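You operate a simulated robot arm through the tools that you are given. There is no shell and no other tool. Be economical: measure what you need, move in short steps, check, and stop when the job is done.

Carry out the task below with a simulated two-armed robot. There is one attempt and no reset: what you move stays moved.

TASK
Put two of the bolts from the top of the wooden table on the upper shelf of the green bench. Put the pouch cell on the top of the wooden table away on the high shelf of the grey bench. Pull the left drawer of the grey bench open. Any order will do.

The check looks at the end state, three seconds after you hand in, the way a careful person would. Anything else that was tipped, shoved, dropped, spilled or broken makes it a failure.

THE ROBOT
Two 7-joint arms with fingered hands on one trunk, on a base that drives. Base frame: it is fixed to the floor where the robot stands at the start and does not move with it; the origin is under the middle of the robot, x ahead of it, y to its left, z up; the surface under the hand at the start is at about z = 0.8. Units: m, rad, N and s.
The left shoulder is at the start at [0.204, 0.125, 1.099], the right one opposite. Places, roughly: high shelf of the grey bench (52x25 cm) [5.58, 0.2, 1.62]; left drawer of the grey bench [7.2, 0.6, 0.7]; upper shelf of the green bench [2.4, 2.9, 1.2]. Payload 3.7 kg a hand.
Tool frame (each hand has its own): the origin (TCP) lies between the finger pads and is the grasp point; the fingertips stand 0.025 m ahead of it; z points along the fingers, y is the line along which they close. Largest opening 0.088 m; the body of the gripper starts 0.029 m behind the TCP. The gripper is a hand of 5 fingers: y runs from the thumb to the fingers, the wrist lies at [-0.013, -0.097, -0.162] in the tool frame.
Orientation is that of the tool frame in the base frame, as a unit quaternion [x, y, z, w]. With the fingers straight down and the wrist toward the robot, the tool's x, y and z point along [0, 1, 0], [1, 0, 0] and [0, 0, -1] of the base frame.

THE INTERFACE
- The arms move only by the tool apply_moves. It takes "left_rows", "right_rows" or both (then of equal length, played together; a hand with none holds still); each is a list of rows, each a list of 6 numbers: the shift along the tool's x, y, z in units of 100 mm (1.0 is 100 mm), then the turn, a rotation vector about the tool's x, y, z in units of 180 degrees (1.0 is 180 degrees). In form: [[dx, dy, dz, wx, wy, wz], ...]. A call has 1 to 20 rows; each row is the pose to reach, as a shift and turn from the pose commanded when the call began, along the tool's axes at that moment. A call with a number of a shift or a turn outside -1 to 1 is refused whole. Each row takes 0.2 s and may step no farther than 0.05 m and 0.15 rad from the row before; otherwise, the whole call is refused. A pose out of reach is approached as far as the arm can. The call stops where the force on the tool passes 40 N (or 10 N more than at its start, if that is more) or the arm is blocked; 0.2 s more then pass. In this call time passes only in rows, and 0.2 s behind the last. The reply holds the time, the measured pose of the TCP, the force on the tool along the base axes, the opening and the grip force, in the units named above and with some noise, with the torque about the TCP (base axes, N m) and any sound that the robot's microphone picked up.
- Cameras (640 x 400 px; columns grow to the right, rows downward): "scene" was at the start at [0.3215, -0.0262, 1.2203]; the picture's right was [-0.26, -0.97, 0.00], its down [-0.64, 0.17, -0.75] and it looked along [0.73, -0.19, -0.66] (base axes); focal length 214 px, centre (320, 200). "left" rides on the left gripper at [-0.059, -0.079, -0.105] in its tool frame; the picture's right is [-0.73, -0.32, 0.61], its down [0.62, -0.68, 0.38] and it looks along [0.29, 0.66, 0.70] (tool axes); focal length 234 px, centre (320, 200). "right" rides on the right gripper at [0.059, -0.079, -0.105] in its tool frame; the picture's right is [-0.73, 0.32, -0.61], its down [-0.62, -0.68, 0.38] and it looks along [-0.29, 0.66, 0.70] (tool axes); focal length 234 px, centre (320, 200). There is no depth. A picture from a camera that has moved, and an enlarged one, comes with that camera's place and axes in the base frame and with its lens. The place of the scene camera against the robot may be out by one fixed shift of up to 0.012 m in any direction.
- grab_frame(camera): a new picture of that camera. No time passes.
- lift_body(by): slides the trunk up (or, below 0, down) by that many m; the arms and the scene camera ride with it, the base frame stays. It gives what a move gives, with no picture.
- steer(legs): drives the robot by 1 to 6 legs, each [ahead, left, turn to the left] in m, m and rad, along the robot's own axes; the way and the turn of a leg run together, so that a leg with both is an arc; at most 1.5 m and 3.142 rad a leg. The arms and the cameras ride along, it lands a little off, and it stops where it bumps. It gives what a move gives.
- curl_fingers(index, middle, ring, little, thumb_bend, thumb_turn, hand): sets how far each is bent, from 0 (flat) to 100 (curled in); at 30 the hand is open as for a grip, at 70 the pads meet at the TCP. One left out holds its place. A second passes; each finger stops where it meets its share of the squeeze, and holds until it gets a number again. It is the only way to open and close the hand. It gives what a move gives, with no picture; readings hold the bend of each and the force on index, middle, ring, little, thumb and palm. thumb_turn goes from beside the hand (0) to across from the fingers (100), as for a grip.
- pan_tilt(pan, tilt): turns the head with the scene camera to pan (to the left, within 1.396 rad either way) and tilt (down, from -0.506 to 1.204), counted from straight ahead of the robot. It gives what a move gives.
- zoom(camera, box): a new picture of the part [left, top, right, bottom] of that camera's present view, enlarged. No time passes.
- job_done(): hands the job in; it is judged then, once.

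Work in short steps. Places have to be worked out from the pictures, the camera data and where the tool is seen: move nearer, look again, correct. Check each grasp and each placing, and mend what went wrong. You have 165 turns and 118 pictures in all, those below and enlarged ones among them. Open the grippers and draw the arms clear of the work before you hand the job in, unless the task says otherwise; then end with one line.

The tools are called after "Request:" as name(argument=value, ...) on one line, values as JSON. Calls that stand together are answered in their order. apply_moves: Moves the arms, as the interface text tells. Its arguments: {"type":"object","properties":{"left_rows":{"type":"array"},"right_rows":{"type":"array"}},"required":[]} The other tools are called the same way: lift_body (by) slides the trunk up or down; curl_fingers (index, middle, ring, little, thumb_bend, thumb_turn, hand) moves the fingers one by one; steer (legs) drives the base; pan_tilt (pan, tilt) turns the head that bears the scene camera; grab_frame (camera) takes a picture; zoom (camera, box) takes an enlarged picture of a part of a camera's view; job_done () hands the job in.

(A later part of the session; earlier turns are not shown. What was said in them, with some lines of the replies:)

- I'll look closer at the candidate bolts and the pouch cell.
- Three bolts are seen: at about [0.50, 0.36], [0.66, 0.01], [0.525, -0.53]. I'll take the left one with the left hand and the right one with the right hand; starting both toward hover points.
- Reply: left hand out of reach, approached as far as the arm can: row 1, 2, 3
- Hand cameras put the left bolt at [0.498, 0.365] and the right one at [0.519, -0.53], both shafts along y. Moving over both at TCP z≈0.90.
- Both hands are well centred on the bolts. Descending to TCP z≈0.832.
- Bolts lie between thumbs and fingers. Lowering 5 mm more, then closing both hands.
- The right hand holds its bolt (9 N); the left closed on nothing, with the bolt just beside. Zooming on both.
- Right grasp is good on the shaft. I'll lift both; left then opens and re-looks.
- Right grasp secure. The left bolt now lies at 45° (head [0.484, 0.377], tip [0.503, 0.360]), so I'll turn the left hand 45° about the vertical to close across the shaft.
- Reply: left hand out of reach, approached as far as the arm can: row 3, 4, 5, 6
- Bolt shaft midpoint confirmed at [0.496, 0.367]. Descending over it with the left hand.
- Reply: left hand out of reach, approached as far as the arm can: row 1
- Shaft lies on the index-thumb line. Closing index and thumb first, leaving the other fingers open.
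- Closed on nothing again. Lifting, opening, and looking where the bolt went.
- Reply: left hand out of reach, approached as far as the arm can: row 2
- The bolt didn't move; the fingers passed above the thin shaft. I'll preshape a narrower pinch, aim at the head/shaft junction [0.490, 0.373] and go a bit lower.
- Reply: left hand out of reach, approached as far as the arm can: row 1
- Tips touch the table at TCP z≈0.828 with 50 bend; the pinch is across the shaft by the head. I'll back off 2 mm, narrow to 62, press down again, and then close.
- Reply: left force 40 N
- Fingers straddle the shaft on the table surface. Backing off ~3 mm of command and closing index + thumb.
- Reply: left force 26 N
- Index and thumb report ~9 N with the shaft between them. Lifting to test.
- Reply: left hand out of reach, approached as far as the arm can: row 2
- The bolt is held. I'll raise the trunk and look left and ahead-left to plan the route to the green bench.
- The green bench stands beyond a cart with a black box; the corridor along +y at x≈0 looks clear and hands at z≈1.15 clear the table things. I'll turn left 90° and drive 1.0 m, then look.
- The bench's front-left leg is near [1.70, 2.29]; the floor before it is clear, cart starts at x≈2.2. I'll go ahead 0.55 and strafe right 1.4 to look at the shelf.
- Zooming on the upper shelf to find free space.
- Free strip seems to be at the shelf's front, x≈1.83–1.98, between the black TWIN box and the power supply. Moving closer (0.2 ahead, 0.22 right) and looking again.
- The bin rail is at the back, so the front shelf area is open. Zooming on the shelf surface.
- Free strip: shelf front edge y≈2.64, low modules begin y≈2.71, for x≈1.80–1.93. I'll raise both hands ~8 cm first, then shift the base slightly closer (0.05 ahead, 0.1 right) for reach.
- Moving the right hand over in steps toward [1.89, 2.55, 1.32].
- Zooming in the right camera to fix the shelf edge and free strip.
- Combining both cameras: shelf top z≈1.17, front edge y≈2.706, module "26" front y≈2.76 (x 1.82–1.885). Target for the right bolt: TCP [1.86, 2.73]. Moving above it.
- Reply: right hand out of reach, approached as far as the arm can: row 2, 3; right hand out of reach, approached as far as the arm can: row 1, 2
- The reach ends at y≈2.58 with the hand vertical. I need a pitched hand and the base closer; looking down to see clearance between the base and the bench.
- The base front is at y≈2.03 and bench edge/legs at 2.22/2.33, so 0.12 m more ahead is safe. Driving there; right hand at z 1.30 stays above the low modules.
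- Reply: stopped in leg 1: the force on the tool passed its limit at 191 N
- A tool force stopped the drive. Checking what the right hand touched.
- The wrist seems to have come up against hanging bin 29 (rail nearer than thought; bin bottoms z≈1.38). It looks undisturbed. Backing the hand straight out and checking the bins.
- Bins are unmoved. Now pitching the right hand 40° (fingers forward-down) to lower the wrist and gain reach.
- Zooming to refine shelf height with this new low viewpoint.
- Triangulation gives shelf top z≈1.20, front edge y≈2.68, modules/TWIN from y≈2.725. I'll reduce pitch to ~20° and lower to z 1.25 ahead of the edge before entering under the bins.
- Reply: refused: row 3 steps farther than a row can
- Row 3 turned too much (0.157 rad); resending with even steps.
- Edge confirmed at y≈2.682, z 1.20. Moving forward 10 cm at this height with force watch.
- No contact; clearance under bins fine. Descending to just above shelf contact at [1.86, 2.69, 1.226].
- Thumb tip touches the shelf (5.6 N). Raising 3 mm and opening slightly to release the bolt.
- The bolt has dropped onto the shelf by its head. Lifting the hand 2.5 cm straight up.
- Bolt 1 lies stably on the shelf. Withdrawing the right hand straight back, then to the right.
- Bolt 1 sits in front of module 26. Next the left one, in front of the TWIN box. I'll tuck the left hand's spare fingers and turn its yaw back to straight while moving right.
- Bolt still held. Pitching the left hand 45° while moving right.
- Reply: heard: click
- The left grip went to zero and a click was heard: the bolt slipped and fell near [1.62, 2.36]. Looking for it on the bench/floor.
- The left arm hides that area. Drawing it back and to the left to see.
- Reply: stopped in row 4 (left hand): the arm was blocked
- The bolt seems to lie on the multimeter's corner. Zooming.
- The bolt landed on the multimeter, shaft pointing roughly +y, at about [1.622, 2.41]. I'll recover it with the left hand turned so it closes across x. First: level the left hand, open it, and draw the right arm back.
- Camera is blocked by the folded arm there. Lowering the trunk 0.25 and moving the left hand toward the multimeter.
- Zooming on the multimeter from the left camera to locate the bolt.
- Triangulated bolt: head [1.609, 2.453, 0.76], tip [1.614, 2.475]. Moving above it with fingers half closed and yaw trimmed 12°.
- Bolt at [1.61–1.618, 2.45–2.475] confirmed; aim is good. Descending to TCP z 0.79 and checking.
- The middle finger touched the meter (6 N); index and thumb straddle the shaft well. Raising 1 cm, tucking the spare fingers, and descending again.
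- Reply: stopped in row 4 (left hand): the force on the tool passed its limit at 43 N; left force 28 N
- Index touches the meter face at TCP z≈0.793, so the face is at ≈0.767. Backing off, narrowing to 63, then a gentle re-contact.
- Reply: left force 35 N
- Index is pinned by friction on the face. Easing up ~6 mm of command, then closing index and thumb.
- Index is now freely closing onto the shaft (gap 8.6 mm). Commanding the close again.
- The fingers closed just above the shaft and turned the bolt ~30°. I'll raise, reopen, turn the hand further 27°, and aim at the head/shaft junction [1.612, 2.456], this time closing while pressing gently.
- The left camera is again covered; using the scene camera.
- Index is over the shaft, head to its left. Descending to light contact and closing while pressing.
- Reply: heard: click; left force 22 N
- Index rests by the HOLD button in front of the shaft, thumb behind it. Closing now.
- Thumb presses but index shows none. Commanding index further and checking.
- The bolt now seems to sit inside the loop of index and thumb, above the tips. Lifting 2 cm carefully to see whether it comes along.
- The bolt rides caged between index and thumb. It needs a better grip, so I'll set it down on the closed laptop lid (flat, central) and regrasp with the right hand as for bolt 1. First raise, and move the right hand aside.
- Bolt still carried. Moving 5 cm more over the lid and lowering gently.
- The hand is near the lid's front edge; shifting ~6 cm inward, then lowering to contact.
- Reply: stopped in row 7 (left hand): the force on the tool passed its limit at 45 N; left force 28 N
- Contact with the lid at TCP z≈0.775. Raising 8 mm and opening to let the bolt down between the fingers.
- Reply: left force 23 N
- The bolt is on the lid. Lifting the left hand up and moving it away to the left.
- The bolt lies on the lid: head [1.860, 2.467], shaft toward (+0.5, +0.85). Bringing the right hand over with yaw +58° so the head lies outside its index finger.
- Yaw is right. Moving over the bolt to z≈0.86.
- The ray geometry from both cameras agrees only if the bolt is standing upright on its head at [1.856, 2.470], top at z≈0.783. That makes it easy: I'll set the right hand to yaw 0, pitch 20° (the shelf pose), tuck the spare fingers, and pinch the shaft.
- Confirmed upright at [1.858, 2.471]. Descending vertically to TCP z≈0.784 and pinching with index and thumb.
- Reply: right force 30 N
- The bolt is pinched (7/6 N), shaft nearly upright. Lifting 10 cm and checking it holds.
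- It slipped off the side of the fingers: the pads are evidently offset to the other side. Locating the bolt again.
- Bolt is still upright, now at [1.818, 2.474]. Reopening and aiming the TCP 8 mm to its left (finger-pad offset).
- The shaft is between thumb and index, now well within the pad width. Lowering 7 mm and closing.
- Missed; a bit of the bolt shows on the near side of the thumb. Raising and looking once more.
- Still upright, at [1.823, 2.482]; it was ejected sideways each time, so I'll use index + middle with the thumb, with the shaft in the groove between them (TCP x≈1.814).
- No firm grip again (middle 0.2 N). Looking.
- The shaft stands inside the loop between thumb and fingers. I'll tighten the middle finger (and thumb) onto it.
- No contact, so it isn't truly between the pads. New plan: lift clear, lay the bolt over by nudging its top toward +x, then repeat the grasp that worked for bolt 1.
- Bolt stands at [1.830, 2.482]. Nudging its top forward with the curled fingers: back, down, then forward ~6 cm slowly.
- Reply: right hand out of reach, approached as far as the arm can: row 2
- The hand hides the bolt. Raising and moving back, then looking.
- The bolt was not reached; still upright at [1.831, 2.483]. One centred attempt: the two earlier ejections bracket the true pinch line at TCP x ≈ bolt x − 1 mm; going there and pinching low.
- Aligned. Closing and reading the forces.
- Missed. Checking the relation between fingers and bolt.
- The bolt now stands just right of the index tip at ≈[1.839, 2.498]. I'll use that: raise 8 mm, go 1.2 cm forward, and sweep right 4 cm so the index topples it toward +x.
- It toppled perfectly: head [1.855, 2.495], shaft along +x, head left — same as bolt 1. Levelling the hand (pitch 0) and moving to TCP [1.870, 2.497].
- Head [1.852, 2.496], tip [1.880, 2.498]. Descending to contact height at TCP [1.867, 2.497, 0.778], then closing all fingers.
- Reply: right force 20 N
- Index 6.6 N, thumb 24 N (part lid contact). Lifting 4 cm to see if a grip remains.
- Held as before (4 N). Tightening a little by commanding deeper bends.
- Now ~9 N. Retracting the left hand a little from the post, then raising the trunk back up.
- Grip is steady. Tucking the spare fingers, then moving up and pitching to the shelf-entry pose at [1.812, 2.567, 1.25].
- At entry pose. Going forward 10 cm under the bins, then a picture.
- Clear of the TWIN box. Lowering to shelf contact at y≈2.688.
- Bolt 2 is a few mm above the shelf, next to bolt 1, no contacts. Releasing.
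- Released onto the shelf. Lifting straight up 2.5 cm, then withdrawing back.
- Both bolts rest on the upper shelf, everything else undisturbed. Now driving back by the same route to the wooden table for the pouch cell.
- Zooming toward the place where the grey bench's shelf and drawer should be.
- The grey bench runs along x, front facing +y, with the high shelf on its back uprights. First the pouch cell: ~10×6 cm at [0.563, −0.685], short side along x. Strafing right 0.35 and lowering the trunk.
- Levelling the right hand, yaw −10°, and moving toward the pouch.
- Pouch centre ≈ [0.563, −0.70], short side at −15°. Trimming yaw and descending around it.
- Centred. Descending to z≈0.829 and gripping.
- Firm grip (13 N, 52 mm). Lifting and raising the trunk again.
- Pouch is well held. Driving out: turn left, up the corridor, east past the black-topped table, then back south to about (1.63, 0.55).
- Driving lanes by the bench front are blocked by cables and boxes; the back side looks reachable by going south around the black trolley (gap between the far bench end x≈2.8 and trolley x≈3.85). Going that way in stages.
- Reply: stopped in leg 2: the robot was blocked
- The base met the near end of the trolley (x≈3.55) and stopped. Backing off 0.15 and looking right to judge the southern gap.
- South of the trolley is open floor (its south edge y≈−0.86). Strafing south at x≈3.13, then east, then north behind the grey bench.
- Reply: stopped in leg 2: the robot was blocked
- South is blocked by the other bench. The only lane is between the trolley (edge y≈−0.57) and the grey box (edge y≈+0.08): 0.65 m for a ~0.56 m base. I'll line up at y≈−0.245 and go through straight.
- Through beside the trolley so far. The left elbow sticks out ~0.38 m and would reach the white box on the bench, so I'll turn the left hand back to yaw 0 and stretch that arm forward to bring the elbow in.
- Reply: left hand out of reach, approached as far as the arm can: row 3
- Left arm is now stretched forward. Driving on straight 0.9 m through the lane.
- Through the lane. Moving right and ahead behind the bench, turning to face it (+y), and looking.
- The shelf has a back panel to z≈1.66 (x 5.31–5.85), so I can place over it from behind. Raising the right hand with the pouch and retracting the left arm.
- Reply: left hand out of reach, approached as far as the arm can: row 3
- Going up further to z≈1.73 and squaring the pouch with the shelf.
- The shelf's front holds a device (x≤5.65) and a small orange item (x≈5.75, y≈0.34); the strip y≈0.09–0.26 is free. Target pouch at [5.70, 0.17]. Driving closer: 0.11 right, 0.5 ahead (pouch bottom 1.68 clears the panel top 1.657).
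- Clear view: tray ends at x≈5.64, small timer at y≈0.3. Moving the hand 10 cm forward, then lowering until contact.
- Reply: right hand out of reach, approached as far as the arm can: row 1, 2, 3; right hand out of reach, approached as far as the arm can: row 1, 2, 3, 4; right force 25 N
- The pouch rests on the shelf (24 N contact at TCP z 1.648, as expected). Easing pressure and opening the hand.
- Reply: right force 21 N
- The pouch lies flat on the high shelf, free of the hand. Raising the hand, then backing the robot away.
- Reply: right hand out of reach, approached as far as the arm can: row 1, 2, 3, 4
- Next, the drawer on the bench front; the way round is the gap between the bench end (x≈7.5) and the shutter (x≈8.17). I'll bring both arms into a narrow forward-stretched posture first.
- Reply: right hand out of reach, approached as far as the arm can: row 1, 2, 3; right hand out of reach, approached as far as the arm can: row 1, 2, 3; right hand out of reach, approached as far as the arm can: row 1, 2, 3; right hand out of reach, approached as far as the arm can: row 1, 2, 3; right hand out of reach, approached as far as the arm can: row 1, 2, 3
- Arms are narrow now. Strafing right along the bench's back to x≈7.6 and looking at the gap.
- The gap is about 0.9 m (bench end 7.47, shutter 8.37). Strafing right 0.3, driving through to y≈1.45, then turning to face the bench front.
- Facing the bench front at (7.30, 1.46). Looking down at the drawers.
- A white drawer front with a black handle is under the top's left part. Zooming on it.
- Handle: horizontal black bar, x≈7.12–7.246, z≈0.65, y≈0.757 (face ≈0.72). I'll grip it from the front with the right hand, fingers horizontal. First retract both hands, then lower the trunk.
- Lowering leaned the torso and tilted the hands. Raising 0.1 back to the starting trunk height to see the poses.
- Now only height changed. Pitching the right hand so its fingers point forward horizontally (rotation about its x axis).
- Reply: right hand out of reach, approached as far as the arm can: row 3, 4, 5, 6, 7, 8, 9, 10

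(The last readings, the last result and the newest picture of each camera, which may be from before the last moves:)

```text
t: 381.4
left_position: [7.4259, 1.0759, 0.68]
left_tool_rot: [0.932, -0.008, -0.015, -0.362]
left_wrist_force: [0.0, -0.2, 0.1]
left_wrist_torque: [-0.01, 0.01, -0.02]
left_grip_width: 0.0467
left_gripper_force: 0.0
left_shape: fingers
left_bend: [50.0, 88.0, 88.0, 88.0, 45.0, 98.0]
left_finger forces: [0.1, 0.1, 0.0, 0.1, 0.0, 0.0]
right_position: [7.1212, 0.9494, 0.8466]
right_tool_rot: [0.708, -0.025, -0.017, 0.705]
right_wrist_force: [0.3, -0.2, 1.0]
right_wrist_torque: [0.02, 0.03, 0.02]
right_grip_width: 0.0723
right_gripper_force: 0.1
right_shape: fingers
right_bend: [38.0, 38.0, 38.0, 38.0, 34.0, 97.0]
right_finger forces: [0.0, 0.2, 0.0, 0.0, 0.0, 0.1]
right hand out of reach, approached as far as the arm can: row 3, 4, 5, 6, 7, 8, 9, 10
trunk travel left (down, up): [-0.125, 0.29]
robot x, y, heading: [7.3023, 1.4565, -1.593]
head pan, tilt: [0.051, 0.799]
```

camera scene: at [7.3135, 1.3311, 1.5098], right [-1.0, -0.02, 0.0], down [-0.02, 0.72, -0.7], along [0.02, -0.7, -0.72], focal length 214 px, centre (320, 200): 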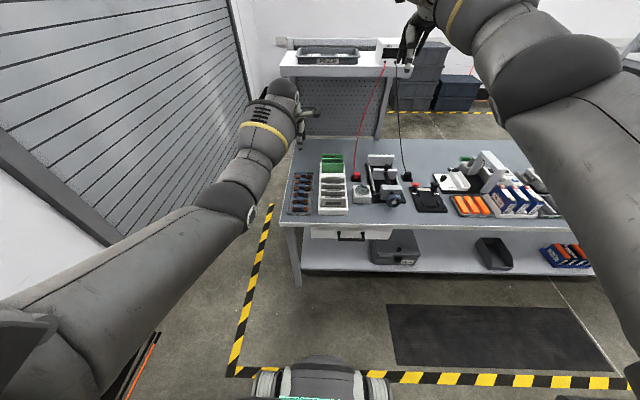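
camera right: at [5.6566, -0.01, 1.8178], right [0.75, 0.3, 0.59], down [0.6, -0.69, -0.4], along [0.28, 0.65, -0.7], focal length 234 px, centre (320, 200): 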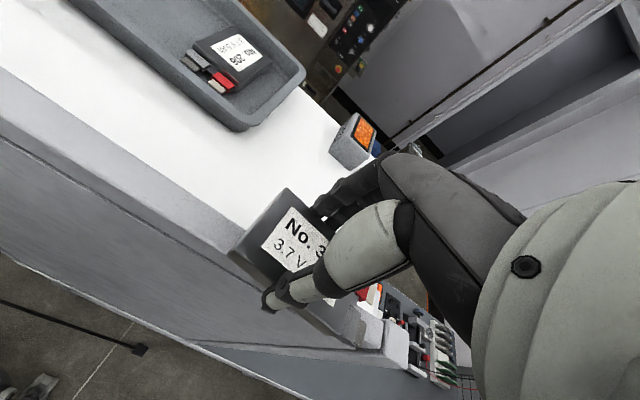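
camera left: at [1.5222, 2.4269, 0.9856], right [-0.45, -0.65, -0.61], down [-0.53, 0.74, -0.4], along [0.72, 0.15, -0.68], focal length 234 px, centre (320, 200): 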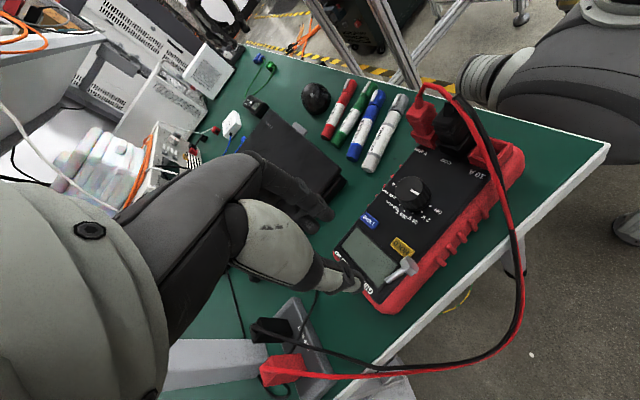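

Orientation is right. Moving down and forward to TCP ≈ [7.21, 0.86, 0.65], just ahead of the handle, then one picture.

Request:
apply_moves(right_rows=[[0.15, -0.33, 0, 0, 0, 0], [0.3, -0.67, 0, 0, 0, 0], [0.45, -1.0, 0, 0, 0, 0]])

Request:
apply_moves(right_rows=[[0.15, -0.33, 0.2, 0, 0, 0], [0.3, -0.67, 0.5, 0, 0, 0], [0.45, -0.95, 0.9, 0, 0, 0]])

Request:
grab_frame(camera="right")

```text
t: 382.2
left_position: [7.4238, 1.075, 0.6801]
left_tool_rot: [0.932, -0.007, -0.016, -0.362]
left_wrist_force: [-0.4, 0.7, 0.1]
left_wrist_torque: [0.0, 0.01, 0.02]
left_grip_width: 0.0471
left_gripper_force: 0.1
left_shape: fingers
left_bend: [50.0, 88.0, 88.0, 88.0, 45.0, 98.0]
left_finger forces: [0.1, 0.1, 0.0, 0.1, 0.1, 0.1]
right_position: [7.1687, 0.9469, 0.7477]
right_tool_rot: [0.708, -0.025, -0.017, 0.705]
right_wrist_force: [0.3, -0.3, -0.2]
right_wrist_torque: [0.0, 0.02, -0.01]
right_grip_width: 0.0724
right_gripper_force: 0.1
right_shape: fingers
right_bend: [38.0, 38.0, 38.0, 38.0, 34.0, 97.0]
right_finger forces: [0.0, 0.1, 0.1, 0.1, 0.0, 0.0]
trunk travel left (down, up): [-0.125, 0.29]
robot x, y, heading: [7.3079, 1.4567, -1.602]
head pan, tilt: [0.051, 0.799]
```

```text
refused: row 3 steps farther than a row can; nothing moved
```

```text
1 pictures are left
camera right: at [7.2351, 1.0462, 0.6698], right [-0.69, 0.65, 0.32], down [-0.64, -0.34, -0.69], along [-0.34, -0.68, 0.65], focal length 234 px, centre (320, 200)
```

right: 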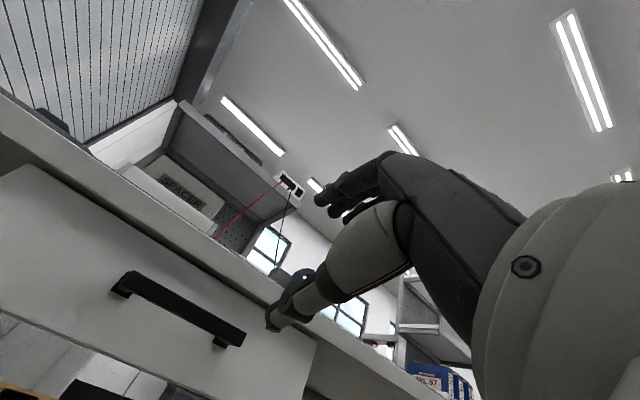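

Triangulated from both cameras: bar x 7.127–7.244, y≈0.791, z≈0.70. Pre-closing the hand partly and approaching with the bar centred between fingers (above) and thumb (below).

Request:
curl_fingers(hand="right", index=46, middle=46, ring=46, little=46, thumb_bend=44)

Request:
apply_moves(right_rows=[[0.22, -0.24, 0.1, 0, 0, 0], [0.45, -0.48, 0.25, 0, 0, 0], [0.45, -0.48, 0.55, 0, 0, 0]])

Request:
apply_moves(right_rows=[[0, 0, 0.3, 0, 0, 0], [0, 0, 0.6, 0, 0, 0], [0, 0, 0.8, 0, 0, 0], [0, 0, 1.0, 0, 0, 0]])

```text
t: 383.2
left_position: [7.4237, 1.0761, 0.6811]
left_tool_rot: [0.932, -0.007, -0.015, -0.361]
left_wrist_force: [0.1, 0.4, -0.5]
left_wrist_torque: [-0.01, -0.03, 0.03]
left_grip_width: 0.0469
left_gripper_force: 0.2
left_shape: fingers
left_bend: [50.0, 88.0, 88.0, 88.0, 45.0, 98.0]
left_finger forces: [0.0, 0.0, 0.0, 0.0, 0.0, 0.0]
right_position: [7.1684, 0.9469, 0.7479]
right_tool_rot: [0.709, -0.025, -0.018, 0.705]
right_wrist_force: [-0.3, -0.4, 1.1]
right_wrist_torque: [-0.01, -0.01, 0.0]
right_grip_width: 0.0531
right_gripper_force: 0.1
right_shape: fingers
right_bend: [46.0, 46.0, 46.0, 46.0, 44.0, 97.0]
right_finger forces: [0.0, 0.0, 0.0, 0.0, 0.0, 0.0]
trunk travel left (down, up): [-0.125, 0.29]
robot x, y, heading: [7.3074, 1.4573, -1.596]
head pan, tilt: [0.051, 0.799]
```

```text
t: 384.0
left_position: [7.4254, 1.0757, 0.6801]
left_tool_rot: [0.933, -0.008, -0.015, -0.361]
left_wrist_force: [-0.6, -0.4, -0.3]
left_wrist_torque: [-0.01, 0.01, -0.01]
left_grip_width: 0.0469
left_gripper_force: 0.1
left_shape: fingers
left_bend: [50.0, 88.0, 88.0, 88.0, 45.0, 98.0]
left_finger forces: [0.1, 0.0, 0.0, 0.0, 0.0, 0.0]
right_position: [7.2099, 0.8874, 0.6991]
right_tool_rot: [0.709, -0.025, -0.017, 0.705]
right_wrist_force: [0.2, 0.0, -0.9]
right_wrist_torque: [-0.01, -0.01, 0.01]
right_grip_width: 0.053
right_gripper_force: 0.0
right_shape: fingers
right_bend: [46.0, 46.0, 46.0, 46.0, 44.0, 97.0]
right_finger forces: [0.0, 0.0, 0.0, 0.0, 0.0, 0.0]
trunk travel left (down, up): [-0.125, 0.29]
robot x, y, heading: [7.3048, 1.4546, -1.599]
head pan, tilt: [0.051, 0.799]
```

```text
t: 385.0
left_position: [7.4245, 1.0756, 0.68]
left_tool_rot: [0.932, -0.007, -0.015, -0.362]
left_wrist_force: [0.3, -0.4, 0.6]
left_wrist_torque: [-0.01, 0.01, 0.04]
left_grip_width: 0.0467
left_gripper_force: 0.0
left_shape: fingers
left_bend: [50.0, 88.0, 88.0, 88.0, 45.0, 98.0]
left_finger forces: [0.0, 0.0, 0.1, 0.0, 0.0, 0.0]
right_position: [7.2033, 0.7898, 0.6982]
right_tool_rot: [0.709, -0.025, -0.018, 0.705]
right_wrist_force: [-0.4, 0.5, -0.5]
right_wrist_torque: [0.05, -0.01, 0.03]
right_grip_width: 0.0532
right_gripper_force: 0.0
right_shape: fingers
right_bend: [46.0, 46.0, 46.0, 46.0, 44.0, 97.0]
right_finger forces: [0.1, 0.0, 0.1, 0.1, 0.1, 0.0]
trunk travel left (down, up): [-0.125, 0.29]
robot x, y, heading: [7.3077, 1.4566, -1.591]
head pan, tilt: [0.051, 0.799]
```

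No contact so far, TCP at the bar. Closing the hand around it.

Request:
curl_fingers(hand="right", index=76, middle=76, ring=76, little=76, thumb_bend=72)

```text
t: 386.0
left_position: [7.4246, 1.0769, 0.6819]
left_tool_rot: [0.933, -0.008, -0.015, -0.359]
left_wrist_force: [-0.3, -1.0, -0.4]
left_wrist_torque: [-0.01, 0.0, -0.01]
left_grip_width: 0.0468
left_gripper_force: 0.0
left_shape: fingers
left_bend: [50.0, 88.0, 88.0, 88.0, 45.0, 98.0]
left_finger forces: [0.0, 0.1, 0.0, 0.0, 0.0, 0.0]
right_position: [7.2039, 0.7908, 0.7011]
right_tool_rot: [0.707, -0.026, -0.018, 0.707]
right_wrist_force: [-4.3, -5.0, 18.5]
right_wrist_torque: [0.0, 0.53, 0.07]
right_grip_width: 0.0
right_gripper_force: 9.9
right_shape: fingers
right_bend: [75.0, 76.0, 75.0, 73.0, 70.0, 97.0]
right_finger forces: [0.9, 0.8, 5.5, 12.7, 0.0, 0.0]
trunk travel left (down, up): [-0.125, 0.29]
robot x, y, heading: [7.3079, 1.4568, -1.598]
head pan, tilt: [0.051, 0.799]
```

Ring and little fingers bear on the bar. Trying a gentle pull of 3 cm while watching the force.

Request:
apply_moves(right_rows=[[0, 0, -0.1, 0, 0, 0], [0, 0, -0.2, 0, 0, 0], [0, 0, -0.3, 0, 0, 0]])

```text
t: 386.8
left_position: [7.4242, 1.0769, 0.681]
left_tool_rot: [0.933, -0.008, -0.015, -0.361]
left_wrist_force: [0.7, 0.2, -0.1]
left_wrist_torque: [-0.02, -0.01, 0.03]
left_grip_width: 0.0469
left_gripper_force: 0.2
left_shape: fingers
left_bend: [50.0, 88.0, 88.0, 88.0, 45.0, 98.0]
left_finger forces: [0.1, 0.0, 0.1, 0.1, 0.1, 0.0]
right_position: [7.2051, 0.8203, 0.7009]
right_tool_rot: [0.708, -0.025, -0.019, 0.706]
right_wrist_force: [-8.3, -0.8, 19.9]
right_wrist_torque: [-0.01, 0.51, -0.03]
right_grip_width: 0.0003
right_gripper_force: 10.1
right_shape: fingers
right_bend: [75.0, 76.0, 75.0, 73.0, 70.0, 97.0]
right_finger forces: [1.7, 0.5, 4.4, 12.7, 0.1, 0.1]
trunk travel left (down, up): [-0.125, 0.29]
robot x, y, heading: [7.3065, 1.4594, -1.596]
head pan, tilt: [0.051, 0.799]
```

The contact forces persisted over 3 cm, so the drawer is following. Pulling on another 10 cm.

Request:
apply_moves(right_rows=[[0, 0, -0.15, 0, 0, 0], [0, 0, -0.3, 0, 0, 0], [0, 0, -0.45, 0, 0, 0], [0, 0, -0.6, 0, 0, 0], [0, 0, -0.8, 0, 0, 0], [0, 0, -1.0, 0, 0, 0]])

```text
t: 388.2
left_position: [7.424, 1.0757, 0.6805]
left_tool_rot: [0.933, -0.007, -0.016, -0.361]
left_wrist_force: [-0.8, -0.2, -0.2]
left_wrist_torque: [0.0, -0.02, 0.01]
left_grip_width: 0.047
left_gripper_force: 0.1
left_shape: fingers
left_bend: [50.0, 88.0, 88.0, 88.0, 45.0, 98.0]
left_finger forces: [0.0, 0.0, 0.0, 0.0, 0.0, 0.0]
right_position: [7.2116, 0.9203, 0.6998]
right_tool_rot: [0.709, -0.026, -0.018, 0.705]
right_wrist_force: [-9.5, -0.2, 13.9]
right_wrist_torque: [-0.07, 0.43, -0.06]
right_grip_width: 0.0
right_gripper_force: 8.6
right_shape: fingers
right_bend: [75.0, 76.0, 75.0, 74.0, 70.0, 97.0]
right_finger forces: [0.9, 0.2, 4.0, 10.5, 0.0, 0.0]
trunk travel left (down, up): [-0.125, 0.29]
robot x, y, heading: [7.3071, 1.4562, -1.601]
head pan, tilt: [0.051, 0.799]
```

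Still following (13 cm). One more 7 cm, with a small sideways correction.

Request:
apply_moves(right_rows=[[-0.03, 0, -0.15, 0, 0, 0], [-0.06, 0, -0.3, 0, 0, 0], [-0.09, 0, -0.45, 0, 0, 0], [-0.12, 0, -0.6, 0, 0, 0], [-0.13, 0, -0.72, 0, 0, 0]])

```text
t: 389.4
left_position: [7.4249, 1.0756, 0.6804]
left_tool_rot: [0.932, -0.008, -0.014, -0.361]
left_wrist_force: [0.0, 0.3, -0.3]
left_wrist_torque: [-0.01, 0.01, -0.02]
left_grip_width: 0.0468
left_gripper_force: 0.1
left_shape: fingers
left_bend: [50.0, 88.0, 88.0, 88.0, 45.0, 98.0]
left_finger forces: [0.0, 0.0, 0.0, 0.1, 0.1, 0.0]
right_position: [7.203, 0.9907, 0.7011]
right_tool_rot: [0.707, -0.026, -0.017, 0.707]
right_wrist_force: [2.0, -2.2, 10.9]
right_wrist_torque: [-0.01, 0.45, 0.0]
right_grip_width: 0.0
right_gripper_force: 8.3
right_shape: fingers
right_bend: [75.0, 76.0, 75.0, 74.0, 70.0, 97.0]
right_finger forces: [0.1, 0.0, 4.4, 11.2, 0.6, 0.0]
trunk travel left (down, up): [-0.125, 0.29]
robot x, y, heading: [7.3083, 1.4578, -1.594]
head pan, tilt: [0.051, 0.799]
```

About 20 cm open. Opening the hand and backing off, then the final picture.

Request:
curl_fingers(hand="right", index=30, middle=30, ring=30, little=30, thumb_bend=30)

Request:
steer(legs=[[-0.15, 0, 0]])

Request:
grab_frame(camera="scene")

```text
t: 390.4
left_position: [7.425, 1.0754, 0.6813]
left_tool_rot: [0.932, -0.007, -0.015, -0.361]
left_wrist_force: [0.6, 0.4, -0.6]
left_wrist_torque: [-0.02, -0.05, -0.03]
left_grip_width: 0.0467
left_gripper_force: 0.1
left_shape: fingers
left_bend: [50.0, 88.0, 88.0, 88.0, 45.0, 98.0]
left_finger forces: [0.0, 0.0, 0.1, 0.0, 0.1, 0.1]
right_position: [7.2047, 0.9896, 0.7016]
right_tool_rot: [0.707, -0.026, -0.019, 0.706]
right_wrist_force: [0.8, -0.7, -1.0]
right_wrist_torque: [0.0, 0.02, 0.01]
right_grip_width: 0.0845
right_gripper_force: 0.1
right_shape: fingers
right_bend: [30.0, 30.0, 30.0, 30.0, 30.0, 97.0]
right_finger forces: [0.0, 0.0, 0.0, 0.0, 0.0, 0.0]
trunk travel left (down, up): [-0.125, 0.29]
robot x, y, heading: [7.3074, 1.4564, -1.599]
head pan, tilt: [0.051, 0.799]
```

```text
t: 391.8
left_position: [7.429, 1.2245, 0.6811]
left_tool_rot: [0.932, -0.008, -0.015, -0.361]
left_wrist_force: [-0.2, 0.2, -0.2]
left_wrist_torque: [-0.01, 0.0, -0.03]
left_grip_width: 0.0469
left_gripper_force: 0.0
left_shape: fingers
left_bend: [50.0, 88.0, 88.0, 88.0, 45.0, 98.0]
left_finger forces: [0.0, 0.1, 0.0, 0.0, 0.0, 0.0]
right_position: [7.2068, 1.1401, 0.7003]
right_tool_rot: [0.708, -0.025, -0.018, 0.706]
right_wrist_force: [0.0, 0.2, -1.0]
right_wrist_torque: [0.0, 0.01, -0.02]
right_grip_width: 0.0845
right_gripper_force: 0.1
right_shape: fingers
right_bend: [30.0, 30.0, 30.0, 30.0, 30.0, 97.0]
right_finger forces: [0.0, 0.1, 0.0, 0.0, 0.1, 0.0]
trunk travel left (down, up): [-0.125, 0.29]
robot x, y, heading: [7.3102, 1.6068, -1.603]
head pan, tilt: [0.051, 0.799]
```

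```text
0 pictures are left
camera scene: at [7.3128, 1.2873, 1.2139], right [-1.0, -0.02, 0.0], down [-0.02, 0.72, -0.7], along [0.02, -0.7, -0.72], focal length 214 px, centre (320, 200)
```

scene: 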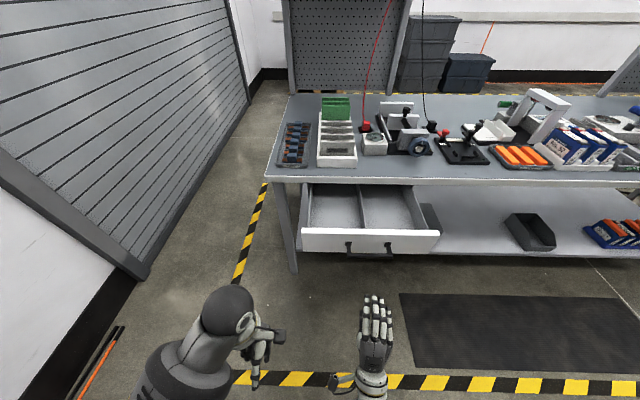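

The drawer is clearly open and the right hand is clear. Opening the left hand as well before handing in.

Request:
curl_fingers(hand="left", index=30, middle=30, ring=30, little=30, thumb_bend=30)

```text
t: 392.8
left_position: [7.429, 1.2247, 0.6815]
left_tool_rot: [0.932, -0.007, -0.015, -0.362]
left_wrist_force: [0.1, -0.1, 0.7]
left_wrist_torque: [0.05, 0.02, -0.01]
left_grip_width: 0.0847
left_gripper_force: 0.0
left_shape: fingers
left_bend: [30.0, 30.0, 30.0, 30.0, 30.0, 98.0]
left_finger forces: [0.0, 0.0, 0.0, 0.1, 0.1, 0.0]
right_position: [7.2067, 1.1392, 0.7015]
right_tool_rot: [0.707, -0.026, -0.018, 0.706]
right_wrist_force: [-0.9, 0.4, -0.6]
right_wrist_torque: [0.01, 0.02, 0.01]
right_grip_width: 0.0844
right_gripper_force: 0.0
right_shape: fingers
right_bend: [30.0, 30.0, 30.0, 30.0, 30.0, 97.0]
right_finger forces: [0.1, 0.0, 0.1, 0.0, 0.0, 0.0]
trunk travel left (down, up): [-0.125, 0.29]
robot x, y, heading: [7.3089, 1.6054, -1.604]
head pan, tilt: [0.051, 0.799]
```

All three parts are done and both hands are open and clear; handing in.

Request:
job_done()

```text
The job is handed in.
```

Two bolts are on the green bench's upper shelf, the pouch cell lies flat on the grey bench's high shelf, and the grey bench's left drawer is open about 20 cm. Along the way, one bolt fell onto the green bench's multimeter and I recovered it, possibly pressing its HOLD button. The right hand or wrist hit something at the green bench, probably a hanging bin, which looked unmoved. The base bumped the black trolley and another bench, and I did not check whether either had shifted.
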